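You operate a simulated robot arm through the tools that you are given. There is no shell and no other tool. Be economical: measure what you need, move in short steps, check, and stop when the job is done.

The job below is to be done with a simulated robot arm. You get a single attempt, and the scene is never put back.

TASK
Draw the inlet jar's sample through the filter funnel.
Fine: pour, jar back; shut the white air lever, pump till the funnel is empty, open it again. Set down upright: inlet jar. Where these are worked on the way, their far stop is far enough and under half their travel is too little: white air lever.

It is judged by the outcome, as a careful person would: the job done as asked, and still so three seconds after it is handed in. It fails if anything else is knocked over, pushed out of place, dropped, spilled or broken.

THE ROBOT
A 6-joint arm with a two-finger parallel gripper on a trunk, on a base that drives. Base frame: it is fixed to the floor where the robot stands at the start and does not move with it; the origin is under the middle of the robot, x ahead of it, y to its left, z up. Units: mm, degrees, N and s.
With the tool pointing down near the work surface it reaches from about 300 to 700 mm from the robot's upright axis, wherever it stands. Its first joint turns from -166.0 to 166.0 degrees. Places, roughly: filter funnel [600, -1900, 1000]; filter pump lever [400, -1900, 1000]; outlet jar [1000, -1000, 1000]; reel crank [400, -1600, 900]; white air lever [700, -1900, 900]; white jar lid (8x8x4 cm) [400, 0, 900]. Payload 4.1 kg.
Tool frame: the origin (TCP) lies between the finger pads and is the grasp point; the fingertips stand 23 mm ahead of it; z points along the fingers, y is the line along which they close. The gripper opens to 94 mm. The fingers are 38 mm wide and 10 mm thick; the gripper's body (54 by 96 mm) begins 39 mm behind the TCP.
Orientation is that of the tool frame in the base frame, as a unit quaternion [x, y, z, w]. With the fingers straight down and closing along the base's y, the tool's x points along the base's -x, its y along +y and its z along -z.

THE INTERFACE
- The arm moves only by the tool send_rows. Its argument "targets" is text: rows parted by semicolons, each of 7 numbers parted by spaces: the shift along the tool's x, y, z in units of 150 mm (1.0 is 150 mm), then the turn, a rotation vector about the tool's x, y, z in units of 90 degrees (1.0 is 90 degrees), then the gripper command, from -1 (fully open) to 1 (shut), values between in proportion. In form: tx ty tz rx ry rz jaw; .... A call has 1 to 20 rows; each row is the pose to reach, as a shift and turn from the pose commanded when the call began, along the tool's axes at that moment. A call with a number of a shift or a turn outside -1 to 1 is refused whole. A row lasts 0.2 s, in which the tool goes at most 50 mm and 8.6 degrees; a call with a longer step from one row to the next is refused whole, and so is a gripper value outside its range. Where a pose cannot be reached the arm comes as near as it can. A force on the tool above 40 N (or 10 N above the force at the start of the call, whichever is more), or a blocked arm, ends the call early, and 0.2 s more pass. Each finger travels about 45 mm/s and halts on what it meets, pressing with about 42 N; the grip force reading is that of the motor and also rises with nothing between the fingers. The clock runs only during rows and for 0.2 s after the last one: add rows that repeat a pose to give the fingers time. The reply holds the time, the measured pose of the TCP, the force on the tool along the base axes, the opening and the grip force, in the units named above and with some noise, with the torque about the TCP (base axes, N m) and any sound that the robot's microphone picked up, and new pictures: "views" is both (left out), scene, wrist or none.
- Cameras (640 x 400 px; columns grow to the right, rows downward): "scene" is now at [11.9, 117.6, 1445.3]; the picture's right is [-0.57, -0.82, 0.00], its down [-0.51, 0.36, -0.79] and it looks along [0.64, -0.45, -0.62] (base axes); focal length 294 px, centre (320, 200). "wrist" rides on the gripper at [86, 16, -75] in the tool frame; the picture's right is [-0.18, 0.98, 0.00], its down [-0.58, -0.11, -0.81] and it looks along [-0.79, -0.15, 0.59] (tool axes); focal length 243 px, centre (320, 200). There is no depth. A picture from a camera that has moved, and an enlarged one, comes with that camera's place and axes in the base frame and with its lens.
- move_column(by): slides the trunk up (or, below 0, down) by that many mm; the arm and the scene camera ride with it, the base frame stays. It gives what a move gives, with no picture.
- base_move(legs): drives the robot by 1 to 6 legs, each [ahead, turn to the left] in mm and degrees, along the robot's own axes; the way and the turn of a leg run together, so that a leg with both is an arc; at most 1500 mm and 180 degrees a leg. The arm and the cameras ride along, it lands a little off, and it stops where it bumps. It gives what a move gives, and a new picture of the scene camera.
- head_to(pan, tilt): turns the head with the scene camera to pan (to the left, within 155 degrees either way) and tilt (down, from -29 to 69), counted from straight ahead of the robot. It gives what a move gives, and a new picture of the scene camera.
- enlarge(camera, box): a new picture of the part [left, top, right, bottom] of that camera's present view, enlarged. It takes no simulated time.
- finish_job(): hands the job in; it is judged then, once.

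Go step by step. Nothing tells you exact positions but the pictures and the camera data: compare them with the known pose of the tool, close in by small moves and look again before you grip or let go. The budget is 120 turns and 260 pictures, counting those below and the enlarged ones. Unless the task says otherwise, let go and move clear before handing in, and close with one line.

The tools are called after "Call:" as name(argument=value, ...) on one line, values as JSON. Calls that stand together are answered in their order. send_rows: Moves the arm, as the interface text tells. Its arguments: {"type":"object","properties":{"targets":{"type":"string"},"views":{"type":"string","enum":["both","scene","wrist","none"]}},"required":["targets"]} The other tools are called the same way: move_column (by) slides the trunk up or down; base_move (legs) drives the base; head_to (pan, tilt) turns the head that bears the scene camera; enlarge (camera, box) takes an enlarged picture of a part of a camera's view; finish_job () hands the job in.

At the start:

```text
clock: 0.0
eef_pos: [389.0, -158.5, 1106.7]
tool_rot: [0.0, 1.0, 0.0, 0.0]
wrist_force: [0.0, 0.2, 0.8]
ft_torque: [-0.02, -0.02, 0.04]
gripper_width: 94.2
grasp_force: 0.1
trunk travel left (down, up): [-400.0, 190.0]
robot x, y, heading: [2.5, -1.0, -0.0]
head pan, tilt: [-35.0, 38.2]
```

scene: 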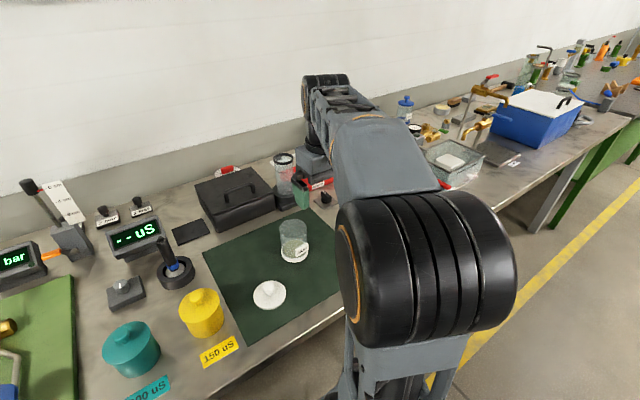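
wrist: 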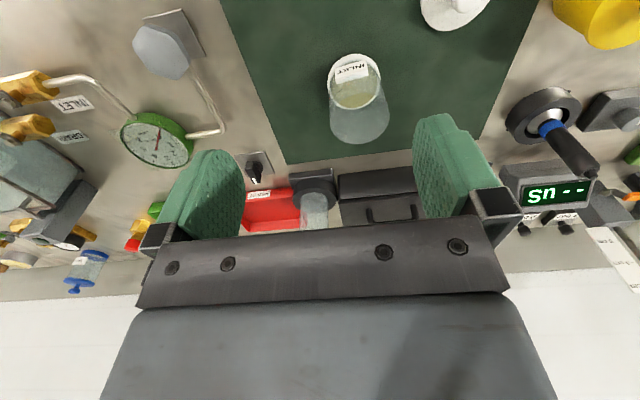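

I see an open glass jar labelled "INLET" on the green mat, with a white lid beside it; the filter station is far to the right. I'll take closer looks first.

Call:
enlarge(camera="scene", box=[220, 180, 360, 320])

Call:
enlarge(camera="wrist", box=[260, 0, 500, 150])

Call:
enlarge(camera="scene", box=[380, 20, 640, 190])

```text
2.86 times, centred on (290, 250) of scene
camera zoom: at [11.9, 117.6, 1445.3], right [-0.57, -0.82, 0.0], down [-0.51, 0.36, -0.79], along [0.64, -0.45, -0.62], focal length 839 px, centre (406, 57)
```

zoom: 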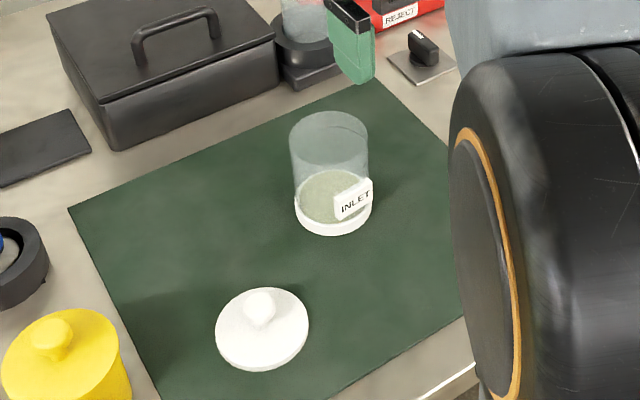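

```text
2.67 times, centred on (380, 75) of wrist
camera zoom: at [302.6, -144.0, 1181.6], right [0.18, 0.98, 0.0], down [0.58, -0.11, 0.81], along [0.79, -0.15, -0.59], focal length 647 px, centre (160, 533)
```

zoom: 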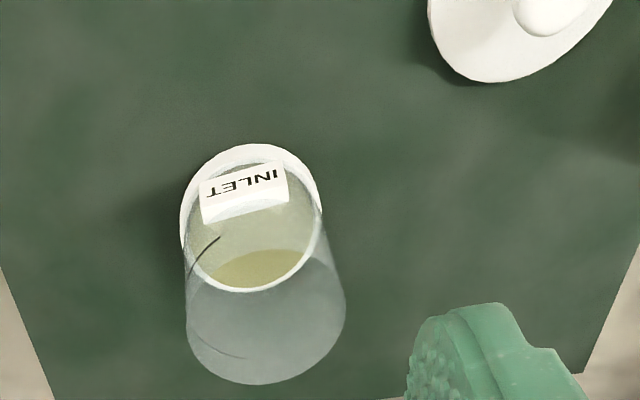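

```text
2.35 times, centred on (510, 105) of scene
camera zoom: at [11.9, 117.6, 1445.3], right [-0.57, -0.82, 0.0], down [-0.51, 0.36, -0.79], along [0.64, -0.45, -0.62], focal length 691 px, centre (-127, 424)
```

zoom: 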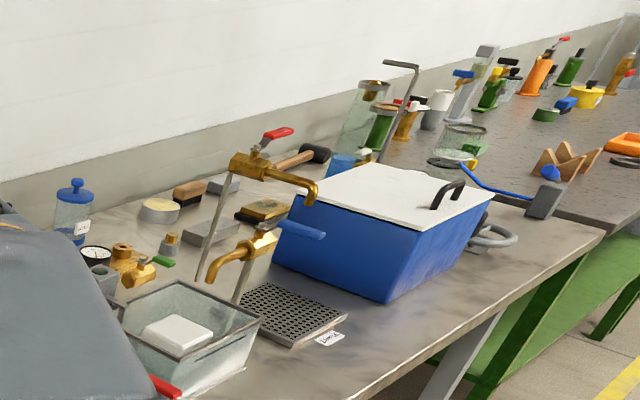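

The jar stands near (471, -126), about 95 mm tall and 70 mm wide. I'll back the base up a little and pitch the tool so it comes at the jar from the front, 30° below horizontal.

Call:
base_move(legs=[[-120, 0]])

```text
clock: 1.2
eef_pos: [268.2, -159.8, 1107.3]
tool_rot: [-0.001, 1.0, 0.001, 0.0]
wrist_force: [-0.2, -0.5, 0.0]
ft_torque: [0.0, -0.02, 0.0]
gripper_width: 94.0
grasp_force: 0.2
trunk travel left (down, up): [-400.0, 190.0]
robot x, y, heading: [-120.5, -2.2, -0.1]
head pan, tilt: [-35.0, 38.2]
camera scene: at [-108.9, 117.6, 1445.3], right [-0.57, -0.82, 0.0], down [-0.51, 0.36, -0.79], along [0.64, -0.45, -0.62], focal length 294 px, centre (320, 200)
```

scene: 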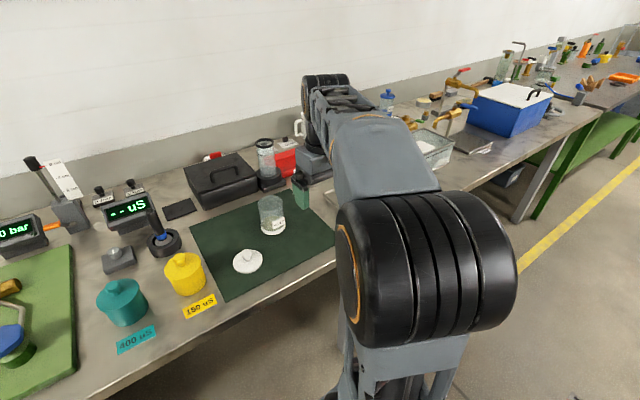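

The base is now 120 mm back. Next I pitch the tool by 60° while moving to a standoff in front of the jar.

Call:
send_rows(targets="-0.05 0.03 0.07 0 -0.083 0 -1; -0.10 0.06 0.14 0 -0.167 0 -1; -0.15 0.09 0.21 0 -0.25 0 -1; -0.2 0.12 0.28 0 -0.333 0 -1; -0.25 0.15 0.35 0 -0.417 0 -1; -0.3 0.18 0.45 0 -0.5 0 -1; -0.35 0.2 0.53 0 -0.583 0 -1; -0.41 0.227 0.6 0 -0.667 0 -1; -0.41 0.227 0.71 0 -0.667 0 -1; -0.41 0.227 0.71 0 -0.667 0 -1")

```text
clock: 3.4
eef_pos: [330.3, -124.7, 998.8]
tool_rot: [0.0, 0.866, 0.0, 0.5]
wrist_force: [-0.1, -0.6, -0.6]
ft_torque: [-0.02, -0.01, 0.01]
gripper_width: 94.3
grasp_force: 0.2
trunk travel left (down, up): [-400.0, 190.0]
robot x, y, heading: [-121.1, 0.4, 0.2]
head pan, tilt: [-35.0, 38.2]
camera scene: at [-108.6, 117.5, 1445.3], right [-0.57, -0.82, 0.0], down [-0.51, 0.36, -0.79], along [0.64, -0.45, -0.62], focal length 294 px, centre (320, 200)
camera wrist: at [223.1, -108.9, 961.6], right [0.09, 0.98, 0.16], down [-0.41, -0.11, 0.91], along [0.91, -0.15, 0.39], focal length 243 px, centre (320, 200)
```

scene: 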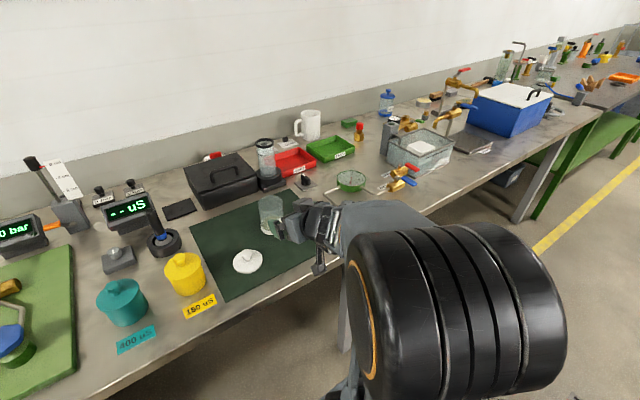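
wrist: 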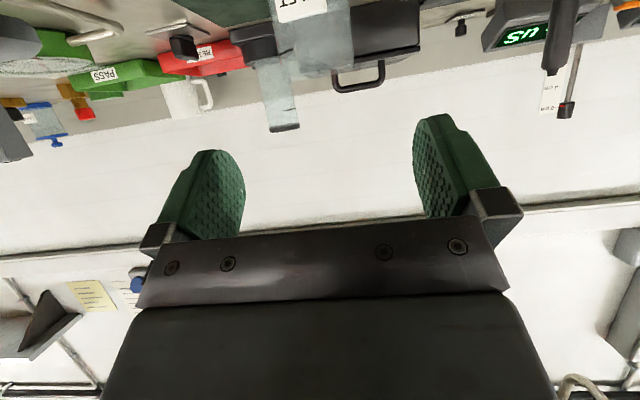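

Call:
enlarge(camera="wrist", box=[220, 0, 440, 140])

Call:
enlarge(camera="scene", box=[220, 170, 340, 290])

```text
2.86 times, centred on (330, 70) of wrist
camera zoom: at [223.1, -108.9, 961.6], right [0.09, 0.98, 0.16], down [-0.41, -0.11, 0.91], along [0.91, -0.15, 0.39], focal length 693 px, centre (291, 571)
```

zoom: 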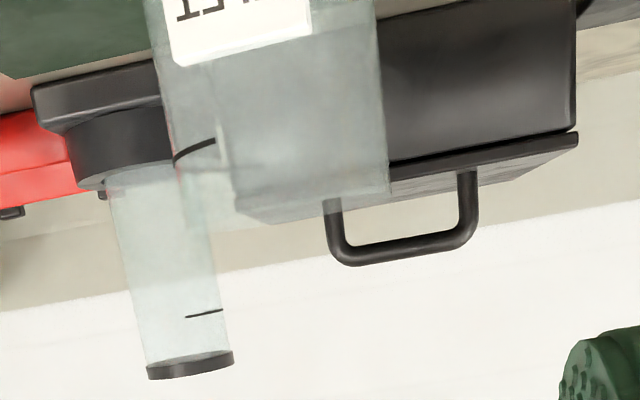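

```text
3.33 times, centred on (280, 230) of scene
camera zoom: at [-108.6, 117.5, 1445.3], right [-0.57, -0.82, 0.0], down [-0.51, 0.36, -0.79], along [0.64, -0.45, -0.62], focal length 978 px, centre (453, 100)
```

zoom: 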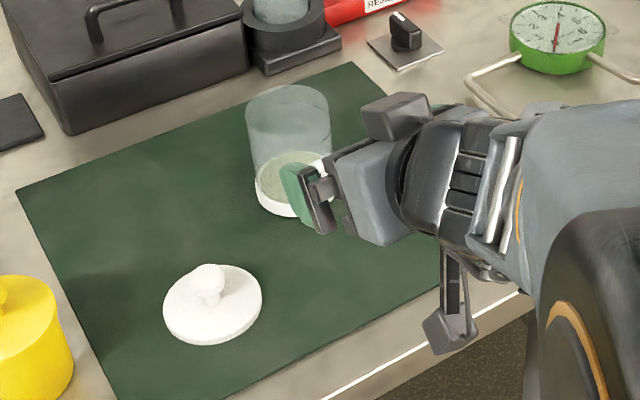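

Pose holds; the jar axis is near (473, -127). I'm moving in along the tool axis, partway first to look.

Call:
send_rows(targets="-0.004 -0.015 0.15 0 0 0 -1; -0.008 -0.015 0.3 0 0 0 -1; -0.012 -0.015 0.45 0 0 0 -1; -0.015 -0.015 0.6 0 0 0 -1; -0.015 -0.015 0.6 0 0 0 -1")

Call:
enlarge(camera="scene", box=[220, 170, 340, 290])

```text
clock: 4.6
eef_pos: [409.3, -126.5, 957.2]
tool_rot: [0.001, 0.866, -0.001, 0.5]
wrist_force: [-0.1, 0.3, -0.8]
ft_torque: [-0.01, 0.02, -0.02]
gripper_width: 94.1
grasp_force: 0.0
trunk travel left (down, up): [-400.0, 190.0]
robot x, y, heading: [-122.8, 3.9, 0.3]
head pan, tilt: [-35.0, 38.2]
camera scene: at [-108.5, 117.5, 1445.3], right [-0.57, -0.82, 0.0], down [-0.51, 0.36, -0.79], along [0.64, -0.45, -0.62], focal length 294 px, centre (320, 200)
camera wrist: at [302.2, -111.4, 918.8], right [0.09, 0.98, 0.16], down [-0.41, -0.11, 0.91], along [0.91, -0.15, 0.39], focal length 243 px, centre (320, 200)
```

scene: 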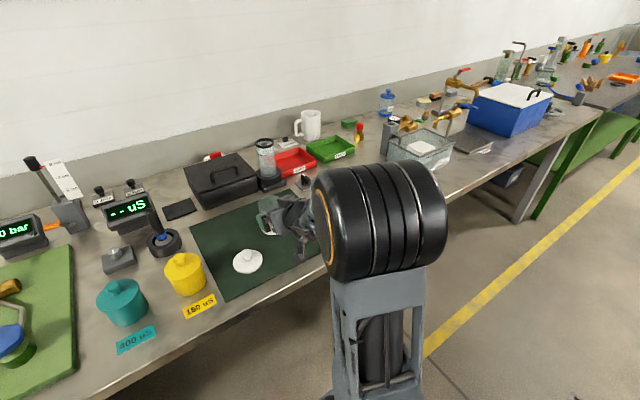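
wrist: 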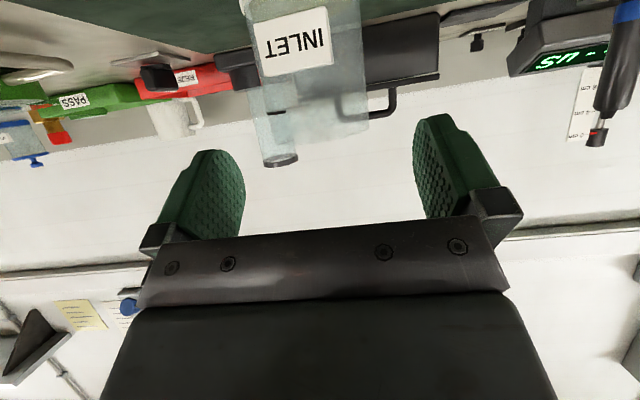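

```text
3.33 times, centred on (280, 230) of scene
camera zoom: at [-108.5, 117.5, 1445.3], right [-0.57, -0.82, 0.0], down [-0.51, 0.36, -0.79], along [0.64, -0.45, -0.62], focal length 978 px, centre (453, 100)
```

zoom: 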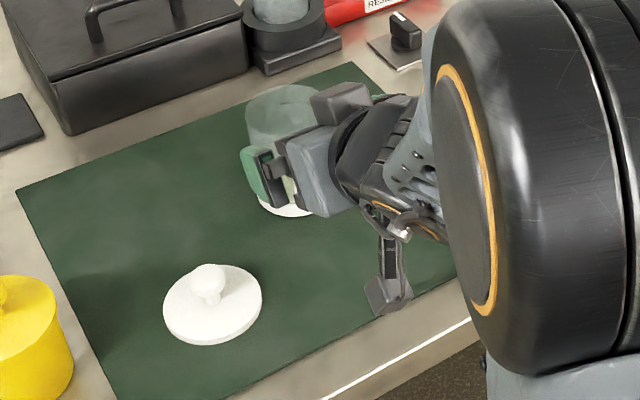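

Call:
enlarge(camera="wrist", box=[220, 0, 440, 140])

```text
2.86 times, centred on (330, 70) of wrist
camera zoom: at [302.2, -111.4, 918.8], right [0.09, 0.98, 0.16], down [-0.41, -0.11, 0.91], along [0.91, -0.15, 0.39], focal length 693 px, centre (291, 571)
```

zoom: 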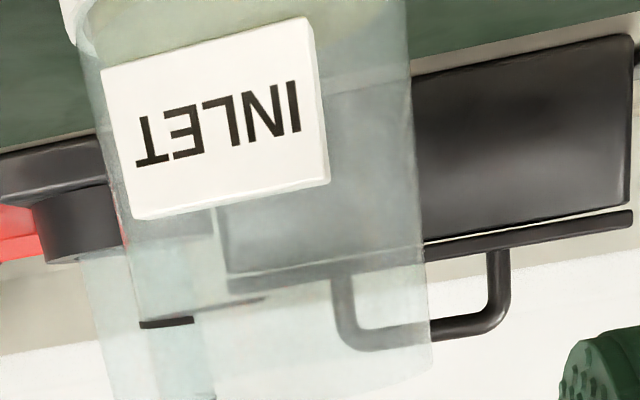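

Estimates agree on the jar axis at about (472, -128). I'll go the last 63 mm, then close.

Call:
send_rows(targets="0 -0.01 0.15 0 0 0 -1; 0.002 -0.01 0.3 0 0 0 -1; 0.004 -0.01 0.42 0 0 0 -1; 0.004 -0.01 0.42 0 0 0 -1")

Call:
enlarge(camera="scene", box=[220, 170, 340, 290])

```text
clock: 5.6
eef_pos: [463.4, -129.9, 924.8]
tool_rot: [0.0, 0.866, -0.001, 0.499]
wrist_force: [0.1, -0.1, -0.4]
ft_torque: [-0.02, 0.01, 0.01]
gripper_width: 94.1
grasp_force: 0.0
trunk travel left (down, up): [-400.0, 190.0]
robot x, y, heading: [-117.7, 0.7, 0.1]
head pan, tilt: [-35.0, 38.2]
camera scene: at [-108.5, 117.6, 1445.3], right [-0.57, -0.82, 0.0], down [-0.51, 0.36, -0.79], along [0.64, -0.45, -0.62], focal length 294 px, centre (320, 200)
camera wrist: at [356.0, -114.0, 887.7], right [0.09, 0.98, 0.16], down [-0.41, -0.11, 0.91], along [0.91, -0.15, 0.39], focal length 243 px, centre (320, 200)
```

scene: 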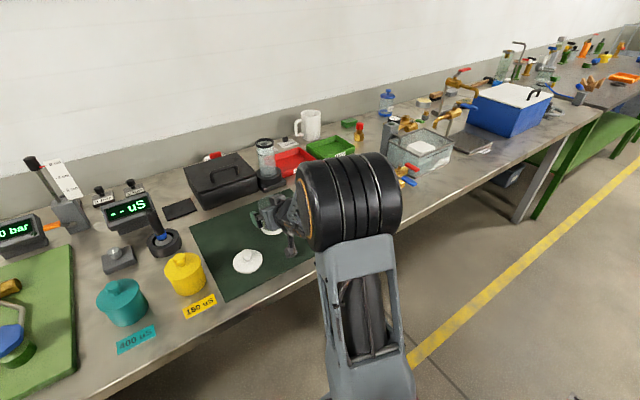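
wrist: 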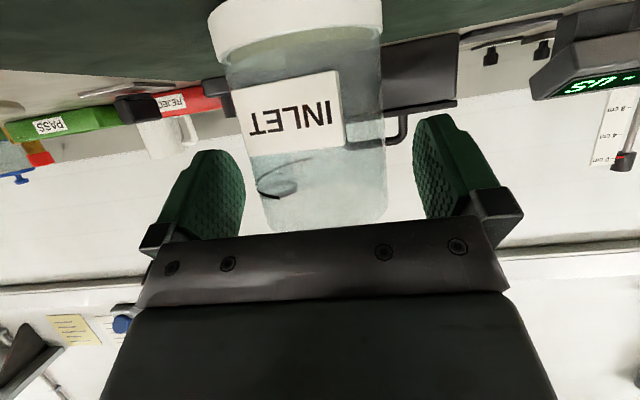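

```text
3.33 times, centred on (280, 230) of scene
camera zoom: at [-108.5, 117.6, 1445.3], right [-0.57, -0.82, 0.0], down [-0.51, 0.36, -0.79], along [0.64, -0.45, -0.62], focal length 978 px, centre (453, 100)
```

zoom: 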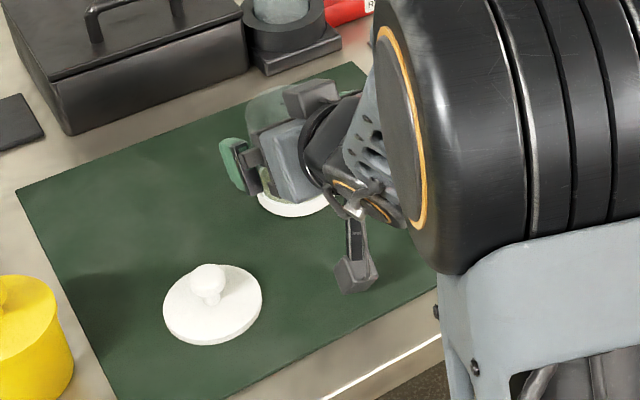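

The jar is between the pads and roughly centred, so I'm closing gently to just below its width.

Call:
send_rows(targets="0 0 0 0 0 0 -0.7; 0 0 0 0 0 0 -0.55; 0 0 0 0 0 0 -0.45; 0 0 0 0 0 0 -0.35; 0 0 0 0 0 0 -0.35", views="wrist")

```text
clock: 6.8
eef_pos: [463.7, -129.6, 926.5]
tool_rot: [0.001, 0.866, -0.001, 0.5]
wrist_force: [-0.8, -1.3, 1.0]
ft_torque: [-0.03, -0.03, -0.02]
gripper_width: 66.8
grasp_force: 42.0
trunk travel left (down, up): [-400.0, 190.0]
robot x, y, heading: [-119.1, -2.0, -0.3]
head pan, tilt: [-35.0, 38.2]
camera wrist: at [355.7, -114.2, 887.9], right [0.09, 0.98, 0.16], down [-0.41, -0.11, 0.91], along [0.91, -0.15, 0.39], focal length 243 px, centre (320, 200)
```

wrist: 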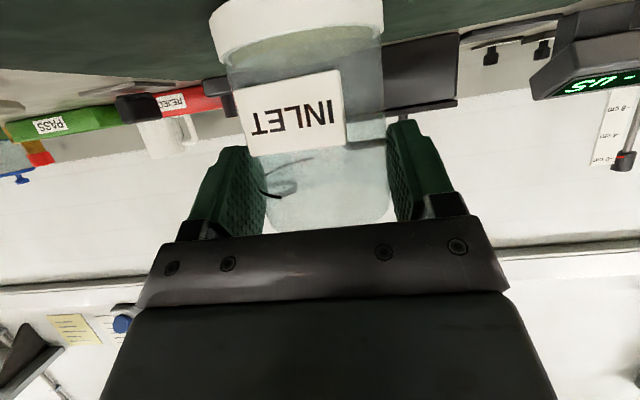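

The jar is held at 66.8 mm. I lift it straight up slowly.

Call:
send_rows(targets="-0.05 0 -0.029 0 0 0 -0.35; -0.1 0 -0.058 0 0 0 -0.35; -0.2 0 -0.115 0 0 0 -0.35; -0.3 0 -0.173 0 0 0 -0.35; -0.4 0 -0.231 0 0 0 -0.35; -0.5 0 -0.289 0 0 0 -0.35; -0.6 0 -0.346 0 0 0 -0.35; -0.7 0 -0.404 0 0 0 -0.35; -0.8 0 -0.462 0 0 0 -0.35; -0.9 0 -0.52 0 0 0 -0.35; -1.0 0 -0.577 0 0 0 -0.35; -1.0 0 -0.577 0 0 0 -0.35")

```text
clock: 9.4
eef_pos: [464.7, -127.5, 1099.4]
tool_rot: [0.0, 0.866, -0.001, 0.5]
wrist_force: [-0.1, 0.0, -1.3]
ft_torque: [0.01, 0.01, 0.0]
gripper_width: 66.8
grasp_force: 41.8
trunk travel left (down, up): [-400.0, 190.0]
robot x, y, heading: [-117.6, 1.1, -0.1]
head pan, tilt: [-35.0, 38.2]
camera scene: at [-108.7, 117.6, 1445.3], right [-0.57, -0.82, 0.0], down [-0.51, 0.36, -0.79], along [0.64, -0.45, -0.62], focal length 294 px, centre (320, 200)
camera wrist: at [356.8, -112.9, 1062.6], right [0.09, 0.98, 0.16], down [-0.41, -0.11, 0.91], along [0.91, -0.15, 0.39], focal length 243 px, centre (320, 200)
```

scene: 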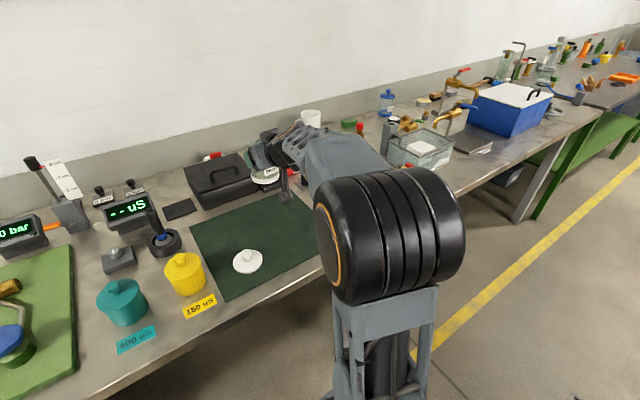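
wrist: 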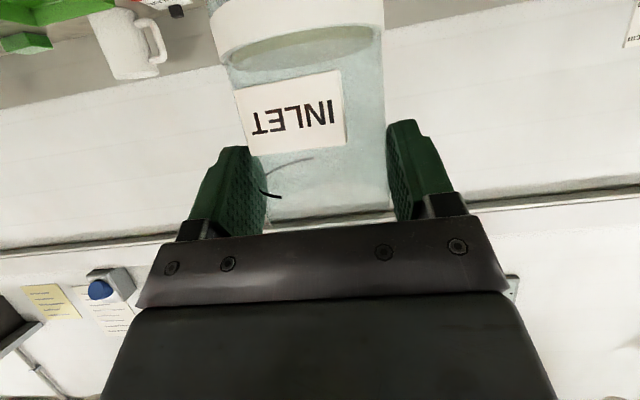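

Lifted cleanly. I back away from the bench and turn right to look down the aisle before driving.

Call:
base_move(legs=[[-200, 0], [0, -90]])

Call:
head_to(pan=25, tilt=25)

```text
clock: 14.9
eef_pos: [-457.2, -583.4, 1100.0]
tool_rot: [0.617, 0.607, -0.357, 0.351]
wrist_force: [0.1, -0.2, -0.7]
ft_torque: [0.0, -0.01, -0.03]
gripper_width: 66.9
grasp_force: 41.8
trunk travel left (down, up): [-400.0, 190.0]
robot x, y, heading: [-320.0, 0.5, -91.1]
head pan, tilt: [-35.0, 38.2]
camera scene: at [-201.0, -12.0, 1445.3], right [-0.81, 0.59, 0.0], down [0.36, 0.5, -0.79], along [-0.46, -0.64, -0.62], focal length 294 px, centre (320, 200)
```

scene: 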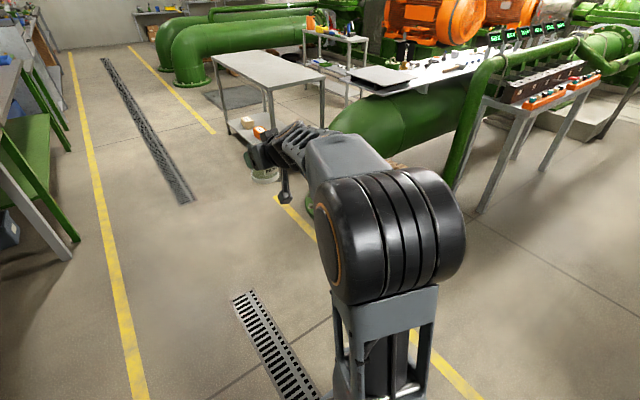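

```text
clock: 16.2
eef_pos: [-456.0, -583.7, 1098.8]
tool_rot: [0.617, 0.607, -0.356, 0.351]
wrist_force: [0.2, -0.4, -0.3]
ft_torque: [0.03, -0.02, -0.02]
gripper_width: 67.0
grasp_force: 41.8
trunk travel left (down, up): [-400.0, 190.0]
robot x, y, heading: [-318.9, 2.2, -90.9]
head pan, tilt: [25.0, 25.0]
camera scene: at [-112.8, -26.4, 1465.9], right [-0.91, -0.41, 0.0], down [-0.17, 0.39, -0.91], along [0.37, -0.83, -0.42], focal length 294 px, centre (320, 200)
```

scene: 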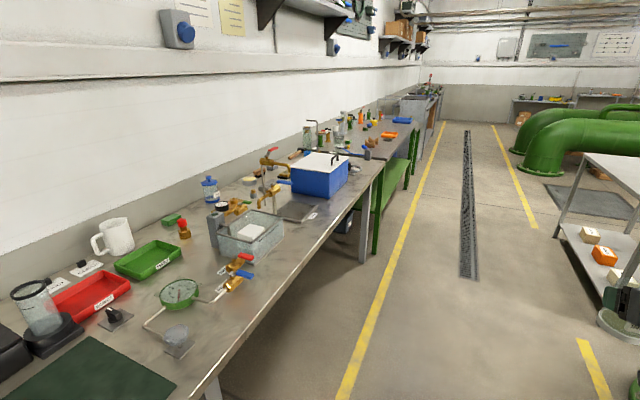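

The aisle is clear. I drive about 1750 mm down it and stop to look at the filter station before turning toward the bench.

Call:
base_move(legs=[[1250, 1]])

Call:
head_to(pan=45, tilt=30)

```text
clock: 22.5
eef_pos: [-467.3, -1828.1, 1100.5]
tool_rot: [0.615, 0.61, -0.355, 0.352]
wrist_force: [1.2, 0.9, -0.6]
ft_torque: [-0.02, -0.01, 0.01]
gripper_width: 66.8
grasp_force: 42.4
trunk travel left (down, up): [-400.0, 190.0]
robot x, y, heading: [-334.0, -1242.0, -90.6]
head pan, tilt: [25.0, 25.0]
camera scene: at [-127.7, -1268.2, 1466.0], right [-0.91, -0.41, 0.0], down [-0.18, 0.38, -0.91], along [0.38, -0.82, -0.42], focal length 294 px, centre (320, 200)
```

scene: 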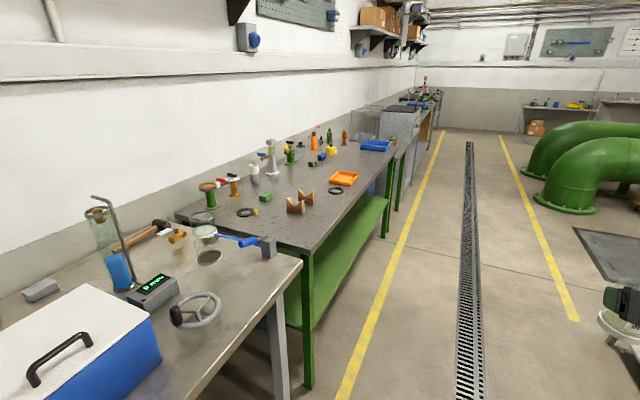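

```text
clock: 23.3
eef_pos: [-466.2, -1827.0, 1099.6]
tool_rot: [0.615, 0.61, -0.355, 0.352]
wrist_force: [-0.5, -0.2, -0.7]
ft_torque: [0.01, 0.01, 0.01]
gripper_width: 66.7
grasp_force: 42.0
trunk travel left (down, up): [-400.0, 190.0]
robot x, y, heading: [-334.6, -1244.4, -90.4]
head pan, tilt: [45.0, 30.0]
camera scene: at [-102.6, -1248.9, 1458.0], right [-0.71, -0.7, 0.0], down [-0.35, 0.36, -0.87], along [0.61, -0.62, -0.5], focal length 294 px, centre (320, 200)
```

scene: 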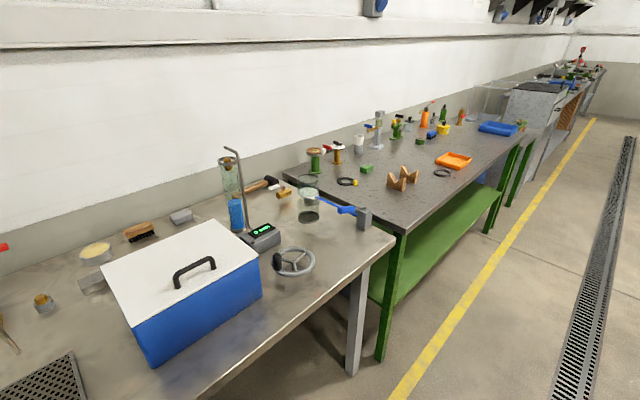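

Call:
enlarge(camera="scene", box=[190, 140, 400, 290])

Call:
enlarge(camera="scene", box=[280, 90, 480, 210])

```text
2.67 times, centred on (295, 215) of scene
camera zoom: at [-102.6, -1248.9, 1458.0], right [-0.71, -0.7, 0.0], down [-0.35, 0.36, -0.87], along [0.61, -0.62, -0.5], focal length 783 px, centre (387, 160)
```

zoom: 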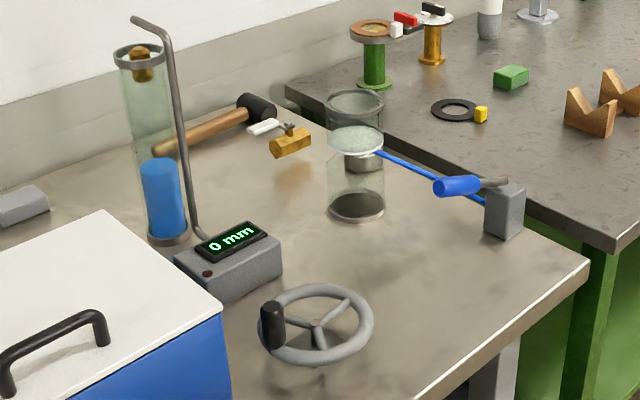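

```text
3.20 times, centred on (380, 150) of scene
camera zoom: at [-102.6, -1248.9, 1458.0], right [-0.71, -0.7, 0.0], down [-0.35, 0.36, -0.87], along [0.61, -0.62, -0.5], focal length 939 px, centre (128, 360)
```

zoom: 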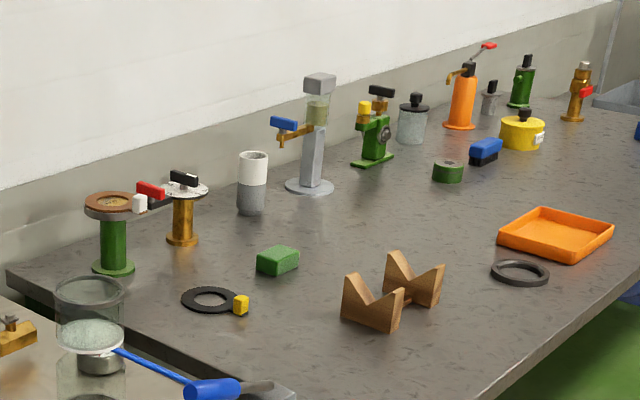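

I can now see the filter: a glass funnel near (577, -1878) with its rim at about z 1012. A blue pump lever sits in front-right of it, and the white-lever valve is behind it at about (768, -1916). I raise the trunk, drive on and turn to face the bench.

Call:
move_column(by=100)

Call:
base_move(legs=[[530, 0], [0, 90.5]])

Call:
head_to(pan=-15, tilt=35)

```text
clock: 24.6
eef_pos: [-466.5, -1827.3, 1200.0]
tool_rot: [0.615, 0.609, -0.355, 0.352]
wrist_force: [-0.7, -0.1, -0.9]
ft_torque: [0.04, 0.01, 0.02]
gripper_width: 66.9
grasp_force: 42.6
trunk travel left (down, up): [-500.0, 90.0]
robot x, y, heading: [-336.4, -1246.3, -90.8]
head pan, tilt: [45.0, 30.0]
```

```text
clock: 31.5
eef_pos: [244.3, -1912.9, 1200.6]
tool_rot: [0.01, 0.866, -0.006, 0.5]
wrist_force: [0.0, -0.6, -2.2]
ft_torque: [-0.03, 0.05, 0.0]
gripper_width: 66.8
grasp_force: 42.3
trunk travel left (down, up): [-500.0, 90.0]
robot x, y, heading: [-336.6, -1771.3, -1.5]
head pan, tilt: [45.0, 30.0]
camera scene: at [-327.6, -1540.7, 1558.0], right [0.69, -0.72, 0.0], down [-0.36, -0.34, -0.87], along [0.63, 0.6, -0.5], focal length 294 px, centre (320, 200)
```

scene: 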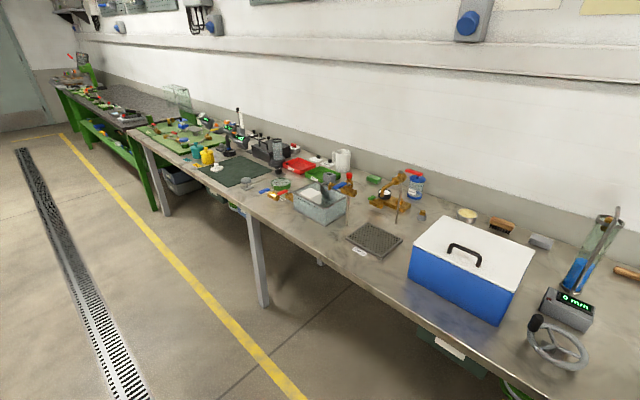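

```text
clock: 32.8
eef_pos: [243.2, -1914.0, 1199.8]
tool_rot: [0.011, 0.866, -0.006, 0.5]
wrist_force: [-0.4, 0.2, -0.1]
ft_torque: [-0.02, 0.0, -0.01]
gripper_width: 66.8
grasp_force: 41.7
trunk travel left (down, up): [-500.0, 90.0]
robot x, y, heading: [-337.1, -1770.2, -1.3]
head pan, tilt: [-15.0, 35.0]
camera scene: at [-308.7, -1628.0, 1550.2], right [-0.28, -0.96, 0.0], down [-0.55, 0.16, -0.82], along [0.79, -0.23, -0.57], focal length 294 px, centre (320, 200)
```

scene: 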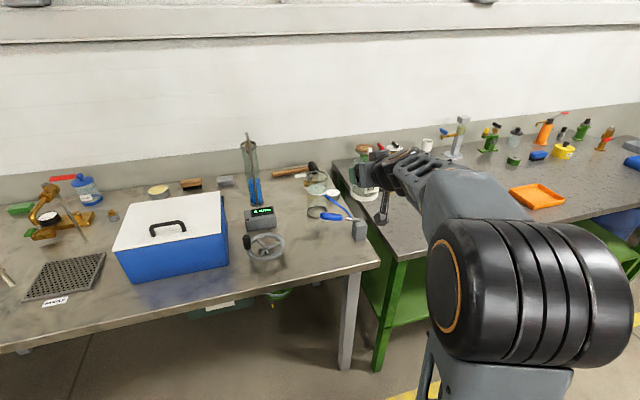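

Call:
enlarge(camera="scene", box=[220, 130, 400, 280])

```text
2.67 times, centred on (310, 205) of scene
camera zoom: at [-308.7, -1628.0, 1550.2], right [-0.28, -0.96, 0.0], down [-0.55, 0.16, -0.82], along [0.79, -0.23, -0.57], focal length 783 px, centre (347, 187)
```

zoom: 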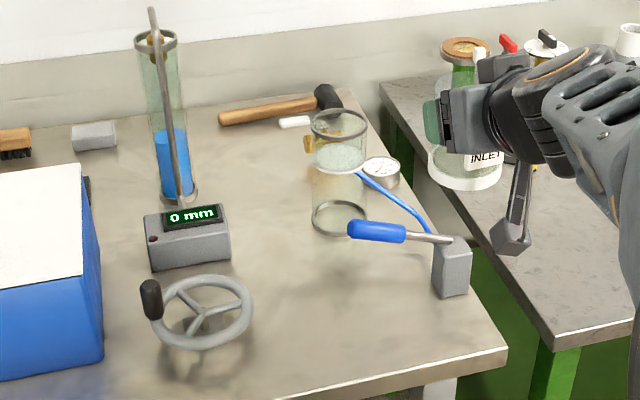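

Two views agree on the funnel: centre (583, -1878), rim z ≈ 1014, about 78 mm wide. I drive forward so the jar is beside and above it.

Call:
base_move(legs=[[335, 0]])

Call:
head_to(pan=-20, tilt=40)

```text
clock: 35.0
eef_pos: [577.0, -1919.7, 1200.4]
tool_rot: [0.008, 0.866, -0.005, 0.5]
wrist_force: [0.1, 0.2, -2.2]
ft_torque: [-0.01, 0.0, 0.0]
gripper_width: 66.5
grasp_force: 41.8
trunk travel left (down, up): [-500.0, 90.0]
robot x, y, heading: [-6.3, -1777.2, -1.2]
head pan, tilt: [-15.0, 35.0]
camera scene: at [24.1, -1635.5, 1550.2], right [-0.28, -0.96, 0.0], down [-0.55, 0.16, -0.82], along [0.79, -0.23, -0.57], focal length 294 px, centre (320, 200)
```

scene: 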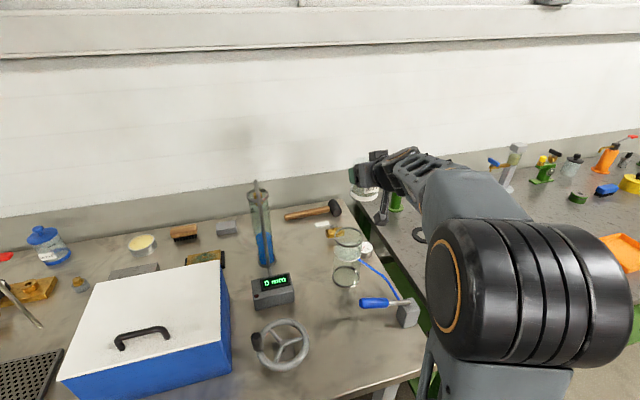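

```text
clock: 35.6
eef_pos: [576.3, -1917.7, 1199.1]
tool_rot: [0.007, 0.866, -0.004, 0.5]
wrist_force: [-0.4, -2.2, -1.3]
ft_torque: [0.02, 0.02, -0.01]
gripper_width: 67.0
grasp_force: 41.8
trunk travel left (down, up): [-500.0, 90.0]
robot x, y, heading: [-6.0, -1782.9, -1.2]
head pan, tilt: [-20.0, 40.0]
camera scene: at [18.4, -1641.6, 1542.7], right [-0.36, -0.93, 0.0], down [-0.6, 0.23, -0.77], along [0.71, -0.28, -0.64], focal length 294 px, centre (320, 200)
```

scene: 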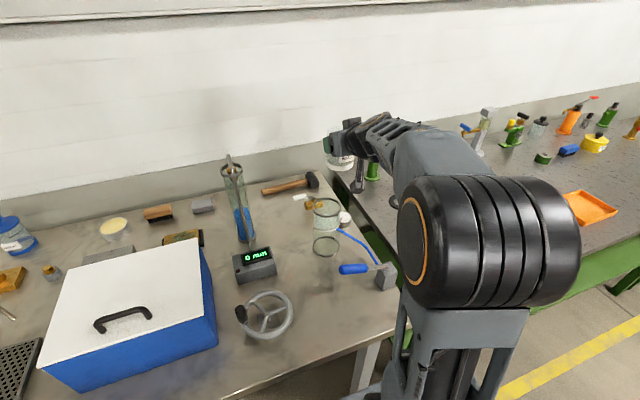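

Call:
enlarge(camera="scene", box=[280, 100, 440, 300])

```text
2.00 times, centred on (360, 200) of scene
camera zoom: at [18.4, -1641.6, 1542.7], right [-0.36, -0.93, 0.0], down [-0.6, 0.23, -0.77], along [0.71, -0.28, -0.64], focal length 587 px, centre (240, 200)
```

zoom: 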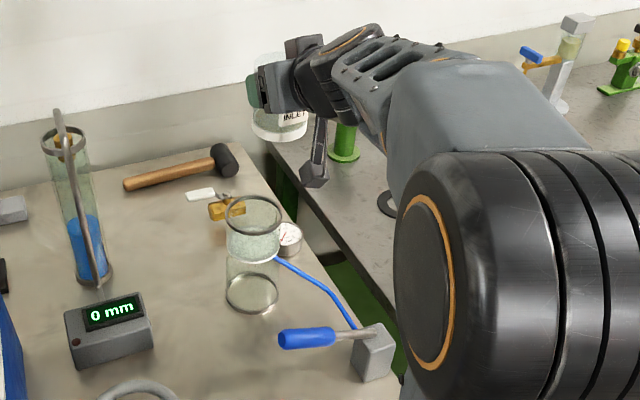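

The jar hangs high beside the funnel, refined to (576, -1879). I roll it 60° with the mouth to the left, which is not enough to pour, while still well above.

Call:
send_rows(targets="-0.01 0 0.02 0 0 -0.08 -0.35; -0.02 -0.005 0.04 0 0 -0.16 -0.35; -0.037 -0.013 0.063 0 0 -0.25 -0.35; -0.037 -0.013 0.063 0 0 -0.33 -0.35; -0.037 -0.013 0.063 0 0 -0.42 -0.35; -0.037 -0.013 0.063 0 0 -0.5 -0.35; -0.037 -0.013 0.063 0 0 -0.58 -0.35; -0.037 -0.013 0.063 0 0 -0.62 -0.35; -0.037 -0.013 0.063 0 0 -0.62 -0.35", views="both")

Call:
enlarge(camera="scene", box=[280, 100, 440, 300])

```text
clock: 37.6
eef_pos: [587.3, -1921.0, 1199.7]
tool_rot: [-0.398, 0.769, -0.238, 0.439]
wrist_force: [0.1, 0.8, -1.4]
ft_torque: [0.03, 0.04, -0.02]
gripper_width: 66.4
grasp_force: 41.6
trunk travel left (down, up): [-500.0, 90.0]
robot x, y, heading: [-4.7, -1781.5, -1.3]
head pan, tilt: [-20.0, 40.0]
camera scene: at [18.4, -1641.7, 1542.6], right [-0.36, -0.93, 0.0], down [-0.6, 0.23, -0.77], along [0.71, -0.28, -0.64], focal length 294 px, centre (320, 200)
camera wrist: at [490.5, -1982.4, 1183.3], right [-0.34, 0.71, -0.62], down [-0.48, 0.43, 0.76], along [0.81, 0.56, 0.2], focal length 243 px, centre (320, 200)
```

scene: 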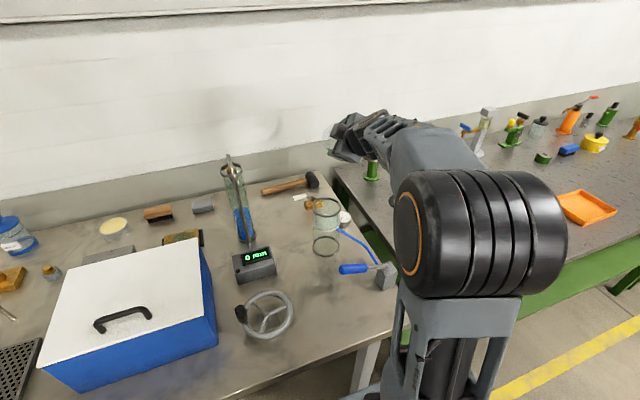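
wrist: 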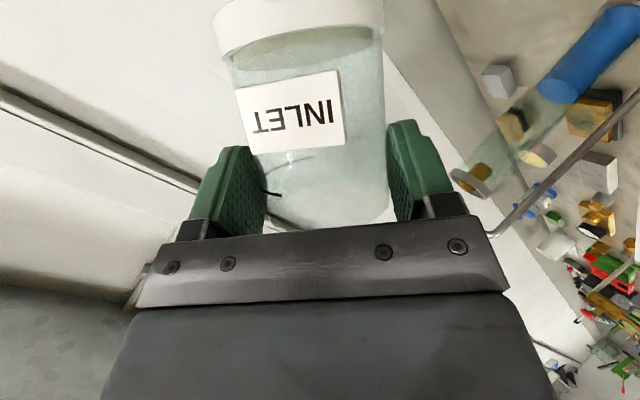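

```text
2.00 times, centred on (360, 200) of scene
camera zoom: at [18.4, -1641.7, 1542.6], right [-0.36, -0.93, 0.0], down [-0.6, 0.23, -0.77], along [0.71, -0.28, -0.64], focal length 587 px, centre (240, 200)
```

zoom: 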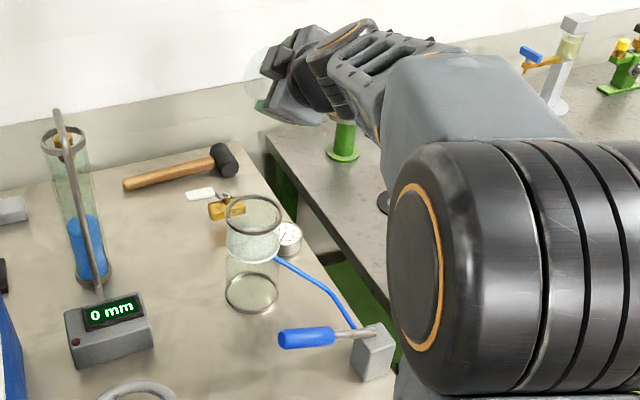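

Rolled about 56° with nothing spilled. I lower the trunk to pouring height.

Call:
move_column(by=-112)

Call:
enlarge(camera="scene", box=[260, 60, 440, 240])

```text
clock: 39.1
eef_pos: [588.0, -1921.2, 1088.1]
tool_rot: [-0.398, 0.769, -0.238, 0.439]
wrist_force: [-0.5, -0.2, -1.5]
ft_torque: [0.07, 0.02, 0.01]
gripper_width: 66.6
grasp_force: 42.0
trunk travel left (down, up): [-388.0, 202.0]
robot x, y, heading: [-4.0, -1779.2, -1.3]
head pan, tilt: [-20.0, 40.0]
```

```text
2.22 times, centred on (350, 150) of scene
camera zoom: at [18.3, -1641.7, 1430.7], right [-0.36, -0.93, 0.0], down [-0.6, 0.23, -0.77], along [0.71, -0.28, -0.64], focal length 652 px, centre (253, 311)
```

zoom: 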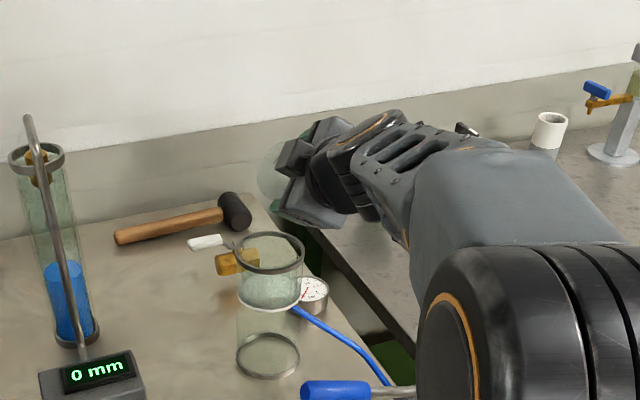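

The lip is lined up over the funnel. I pour slowly, rolling on to about 85° first.

Call:
send_rows(targets="0.005 0.003 -0.01 0 0 -0.033 -0.35; 0.013 0.007 -0.023 0 0 -0.067 -0.35; 0.013 0.007 -0.023 0 0 -0.1 -0.35; 0.013 0.007 -0.023 0 0 -0.133 -0.35; 0.013 0.007 -0.023 0 0 -0.167 -0.35; 0.013 0.007 -0.023 0 0 -0.2 -0.35; 0.013 0.007 -0.023 0 0 -0.233 -0.35; 0.013 0.007 -0.023 0 0 -0.267 -0.35; 0.013 0.007 -0.023 0 0 -0.267 -0.35; 0.013 0.007 -0.023 0 0 -0.267 -0.35")

Call:
enlarge(camera="scene", box=[260, 60, 440, 240])

```text
clock: 41.3
eef_pos: [582.1, -1920.2, 1087.7]
tool_rot: [-0.549, 0.67, -0.324, 0.381]
wrist_force: [0.0, -0.3, -1.3]
ft_torque: [0.07, 0.03, -0.01]
gripper_width: 66.7
grasp_force: 42.2
trunk travel left (down, up): [-388.0, 202.0]
robot x, y, heading: [-3.5, -1783.1, -1.5]
head pan, tilt: [-20.0, 40.0]
camera scene: at [18.4, -1641.7, 1430.6], right [-0.36, -0.93, 0.0], down [-0.6, 0.23, -0.77], along [0.71, -0.28, -0.64], focal length 294 px, centre (320, 200)
camera wrist: at [501.4, -2003.1, 1097.9], right [-0.46, 0.36, -0.81], down [-0.58, 0.57, 0.58], along [0.67, 0.74, -0.05], focal length 243 px, centre (320, 200)
```

scene: 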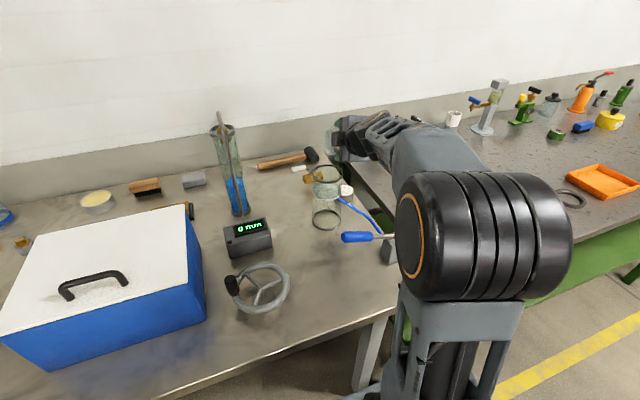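
wrist: 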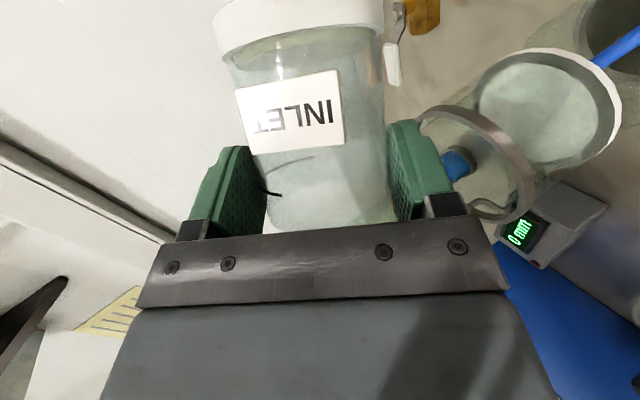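

```text
2.22 times, centred on (350, 150) of scene
camera zoom: at [18.4, -1641.7, 1430.6], right [-0.36, -0.93, 0.0], down [-0.6, 0.23, -0.77], along [0.71, -0.28, -0.64], focal length 652 px, centre (253, 311)
```

zoom: 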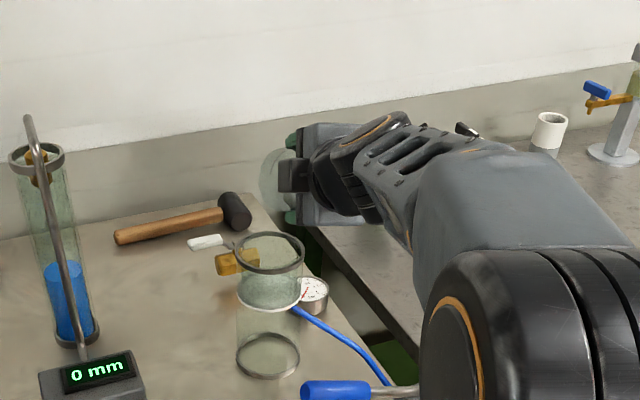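

Call:
enlarge(camera="wrist", box=[360, 20, 640, 240])

Call:
enlarge(camera="wrist", box=[200, 0, 420, 240])

Call:
enlarge(camera="scene", box=[300, 90, 390, 240])

```text
1.82 times, centred on (500, 130) of wrist
camera zoom: at [501.4, -2003.1, 1097.9], right [-0.46, 0.36, -0.81], down [-0.58, 0.57, 0.58], along [0.67, 0.74, -0.05], focal length 441 px, centre (-7, 327)
```

zoom: 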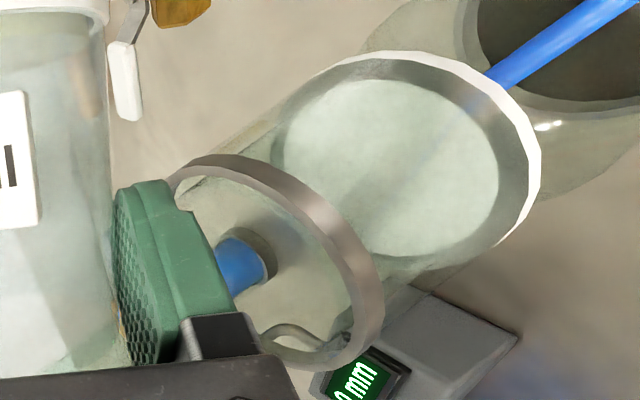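

```text
1.67 times, centred on (310, 120) of wrist
camera zoom: at [501.4, -2003.1, 1097.9], right [-0.46, 0.36, -0.81], down [-0.58, 0.57, 0.58], along [0.67, 0.74, -0.05], focal length 404 px, centre (337, 333)
```

zoom: 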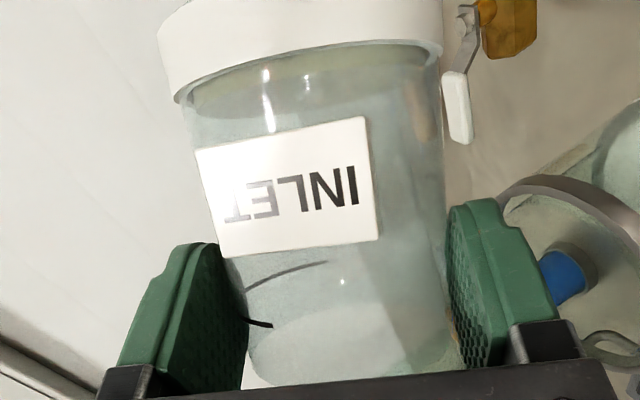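

```text
2.67 times, centred on (345, 165) of scene
camera zoom: at [18.4, -1641.7, 1430.6], right [-0.36, -0.93, 0.0], down [-0.6, 0.23, -0.77], along [0.71, -0.28, -0.64], focal length 783 px, centre (253, 293)
```

zoom: 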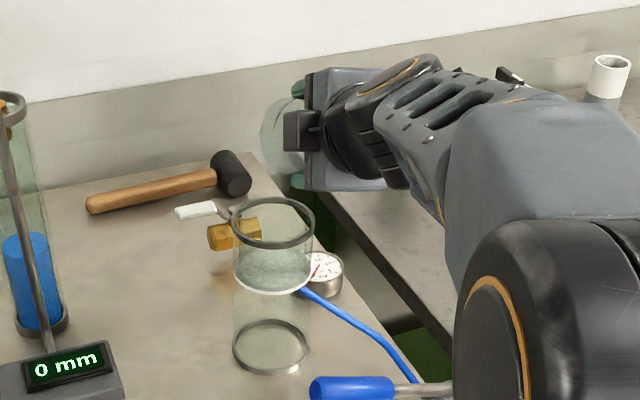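

Funnel centre comes out at about (568, -1881) from the wrist view as well, and the lip lies inside its rim. I continue the pour to about 125° of roll, keeping the lip in place.

Call:
send_rows(targets="-0.007 0.002 -0.002 0 0 -0.037 -0.35; -0.013 0.004 -0.004 0 0 -0.074 -0.35; -0.019 0.006 -0.006 0 0 -0.111 -0.35; -0.026 0.009 -0.008 0 0 -0.148 -0.35; -0.032 0.011 -0.01 0 0 -0.185 -0.35; -0.038 0.013 -0.011 0 0 -0.222 -0.35; -0.038 0.013 -0.011 0 0 -0.222 -0.35; -0.038 0.013 -0.011 0 0 -0.222 -0.35; -0.047 0.015 -0.012 0 0 -0.257 -0.35; -0.056 0.017 -0.013 0 0 -0.292 -0.35; -0.065 0.019 -0.014 0 0 -0.327 -0.35; -0.074 0.021 -0.015 0 0 -0.362 -0.35; -0.083 0.024 -0.016 0 0 -0.397 -0.35; -0.092 0.026 -0.016 0 0 -0.432 -0.35; -0.101 0.028 -0.017 0 0 -0.467 -0.35; -0.11 0.03 -0.017 0 0 -0.5 -0.35; -0.11 0.03 -0.017 0 0 -0.5 -0.35; -0.11 0.03 -0.017 0 0 -0.5 -0.35; -0.11 0.03 -0.017 0 0 -0.5 -0.35")

Call:
enlarge(camera="scene", box=[300, 90, 390, 240])

Call:
enlarge(camera="wrist", box=[200, 0, 640, 240])

```text
clock: 45.3
eef_pos: [587.8, -1891.4, 1106.1]
tool_rot: [0.764, -0.414, 0.443, -0.221]
wrist_force: [-0.3, 0.6, -0.8]
ft_torque: [0.01, 0.06, 0.01]
gripper_width: 66.6
grasp_force: 41.4
out of reach, approached as far as the arm can: row 12, 13, 14, 15, 16, 17, 18, 19
trunk travel left (down, up): [-388.0, 202.0]
robot x, y, heading: [-7.3, -1777.9, -1.1]
head pan, tilt: [-20.0, 40.0]
camera scene: at [18.3, -1641.6, 1430.6], right [-0.36, -0.93, 0.0], down [-0.6, 0.23, -0.77], along [0.71, -0.28, -0.64], focal length 294 px, centre (320, 200)
camera wrist: at [540.0, -1970.5, 1174.9], right [-0.48, -0.4, -0.78], down [-0.8, 0.56, 0.2], along [0.36, 0.72, -0.59], focal length 243 px, centre (320, 200)
```

scene: 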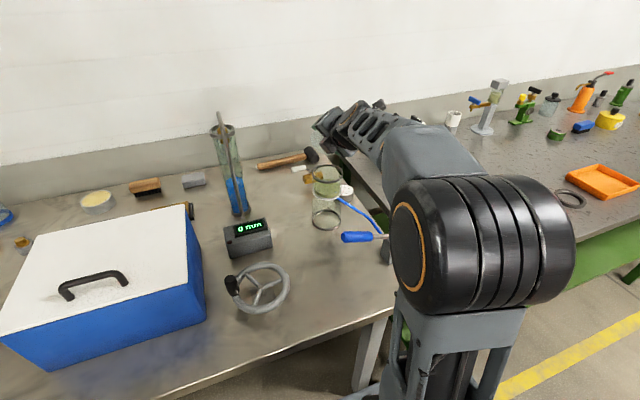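
wrist: 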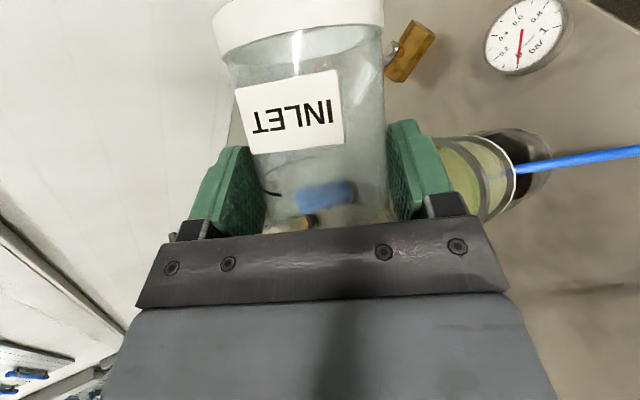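

```text
2.67 times, centred on (345, 165) of scene
camera zoom: at [18.3, -1641.6, 1430.6], right [-0.36, -0.93, 0.0], down [-0.6, 0.23, -0.77], along [0.71, -0.28, -0.64], focal length 783 px, centre (253, 293)
```

zoom: 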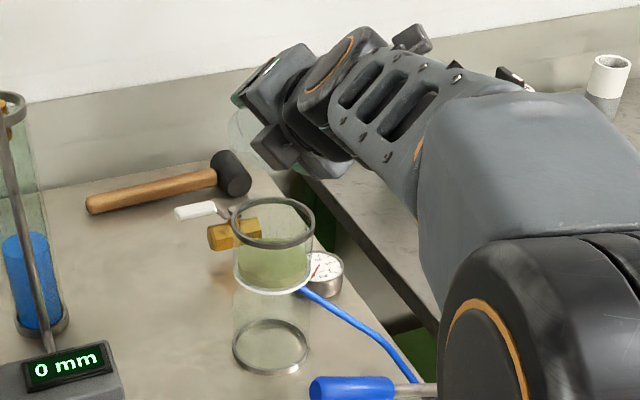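

```text
1.45 times, centred on (420, 120) of wrist
camera zoom: at [540.0, -1970.5, 1174.9], right [-0.48, -0.4, -0.78], down [-0.8, 0.56, 0.2], along [0.36, 0.72, -0.59], focal length 353 px, centre (174, 316)
```

zoom: 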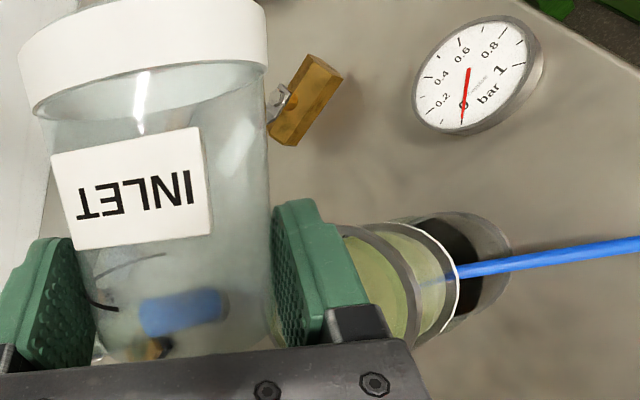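

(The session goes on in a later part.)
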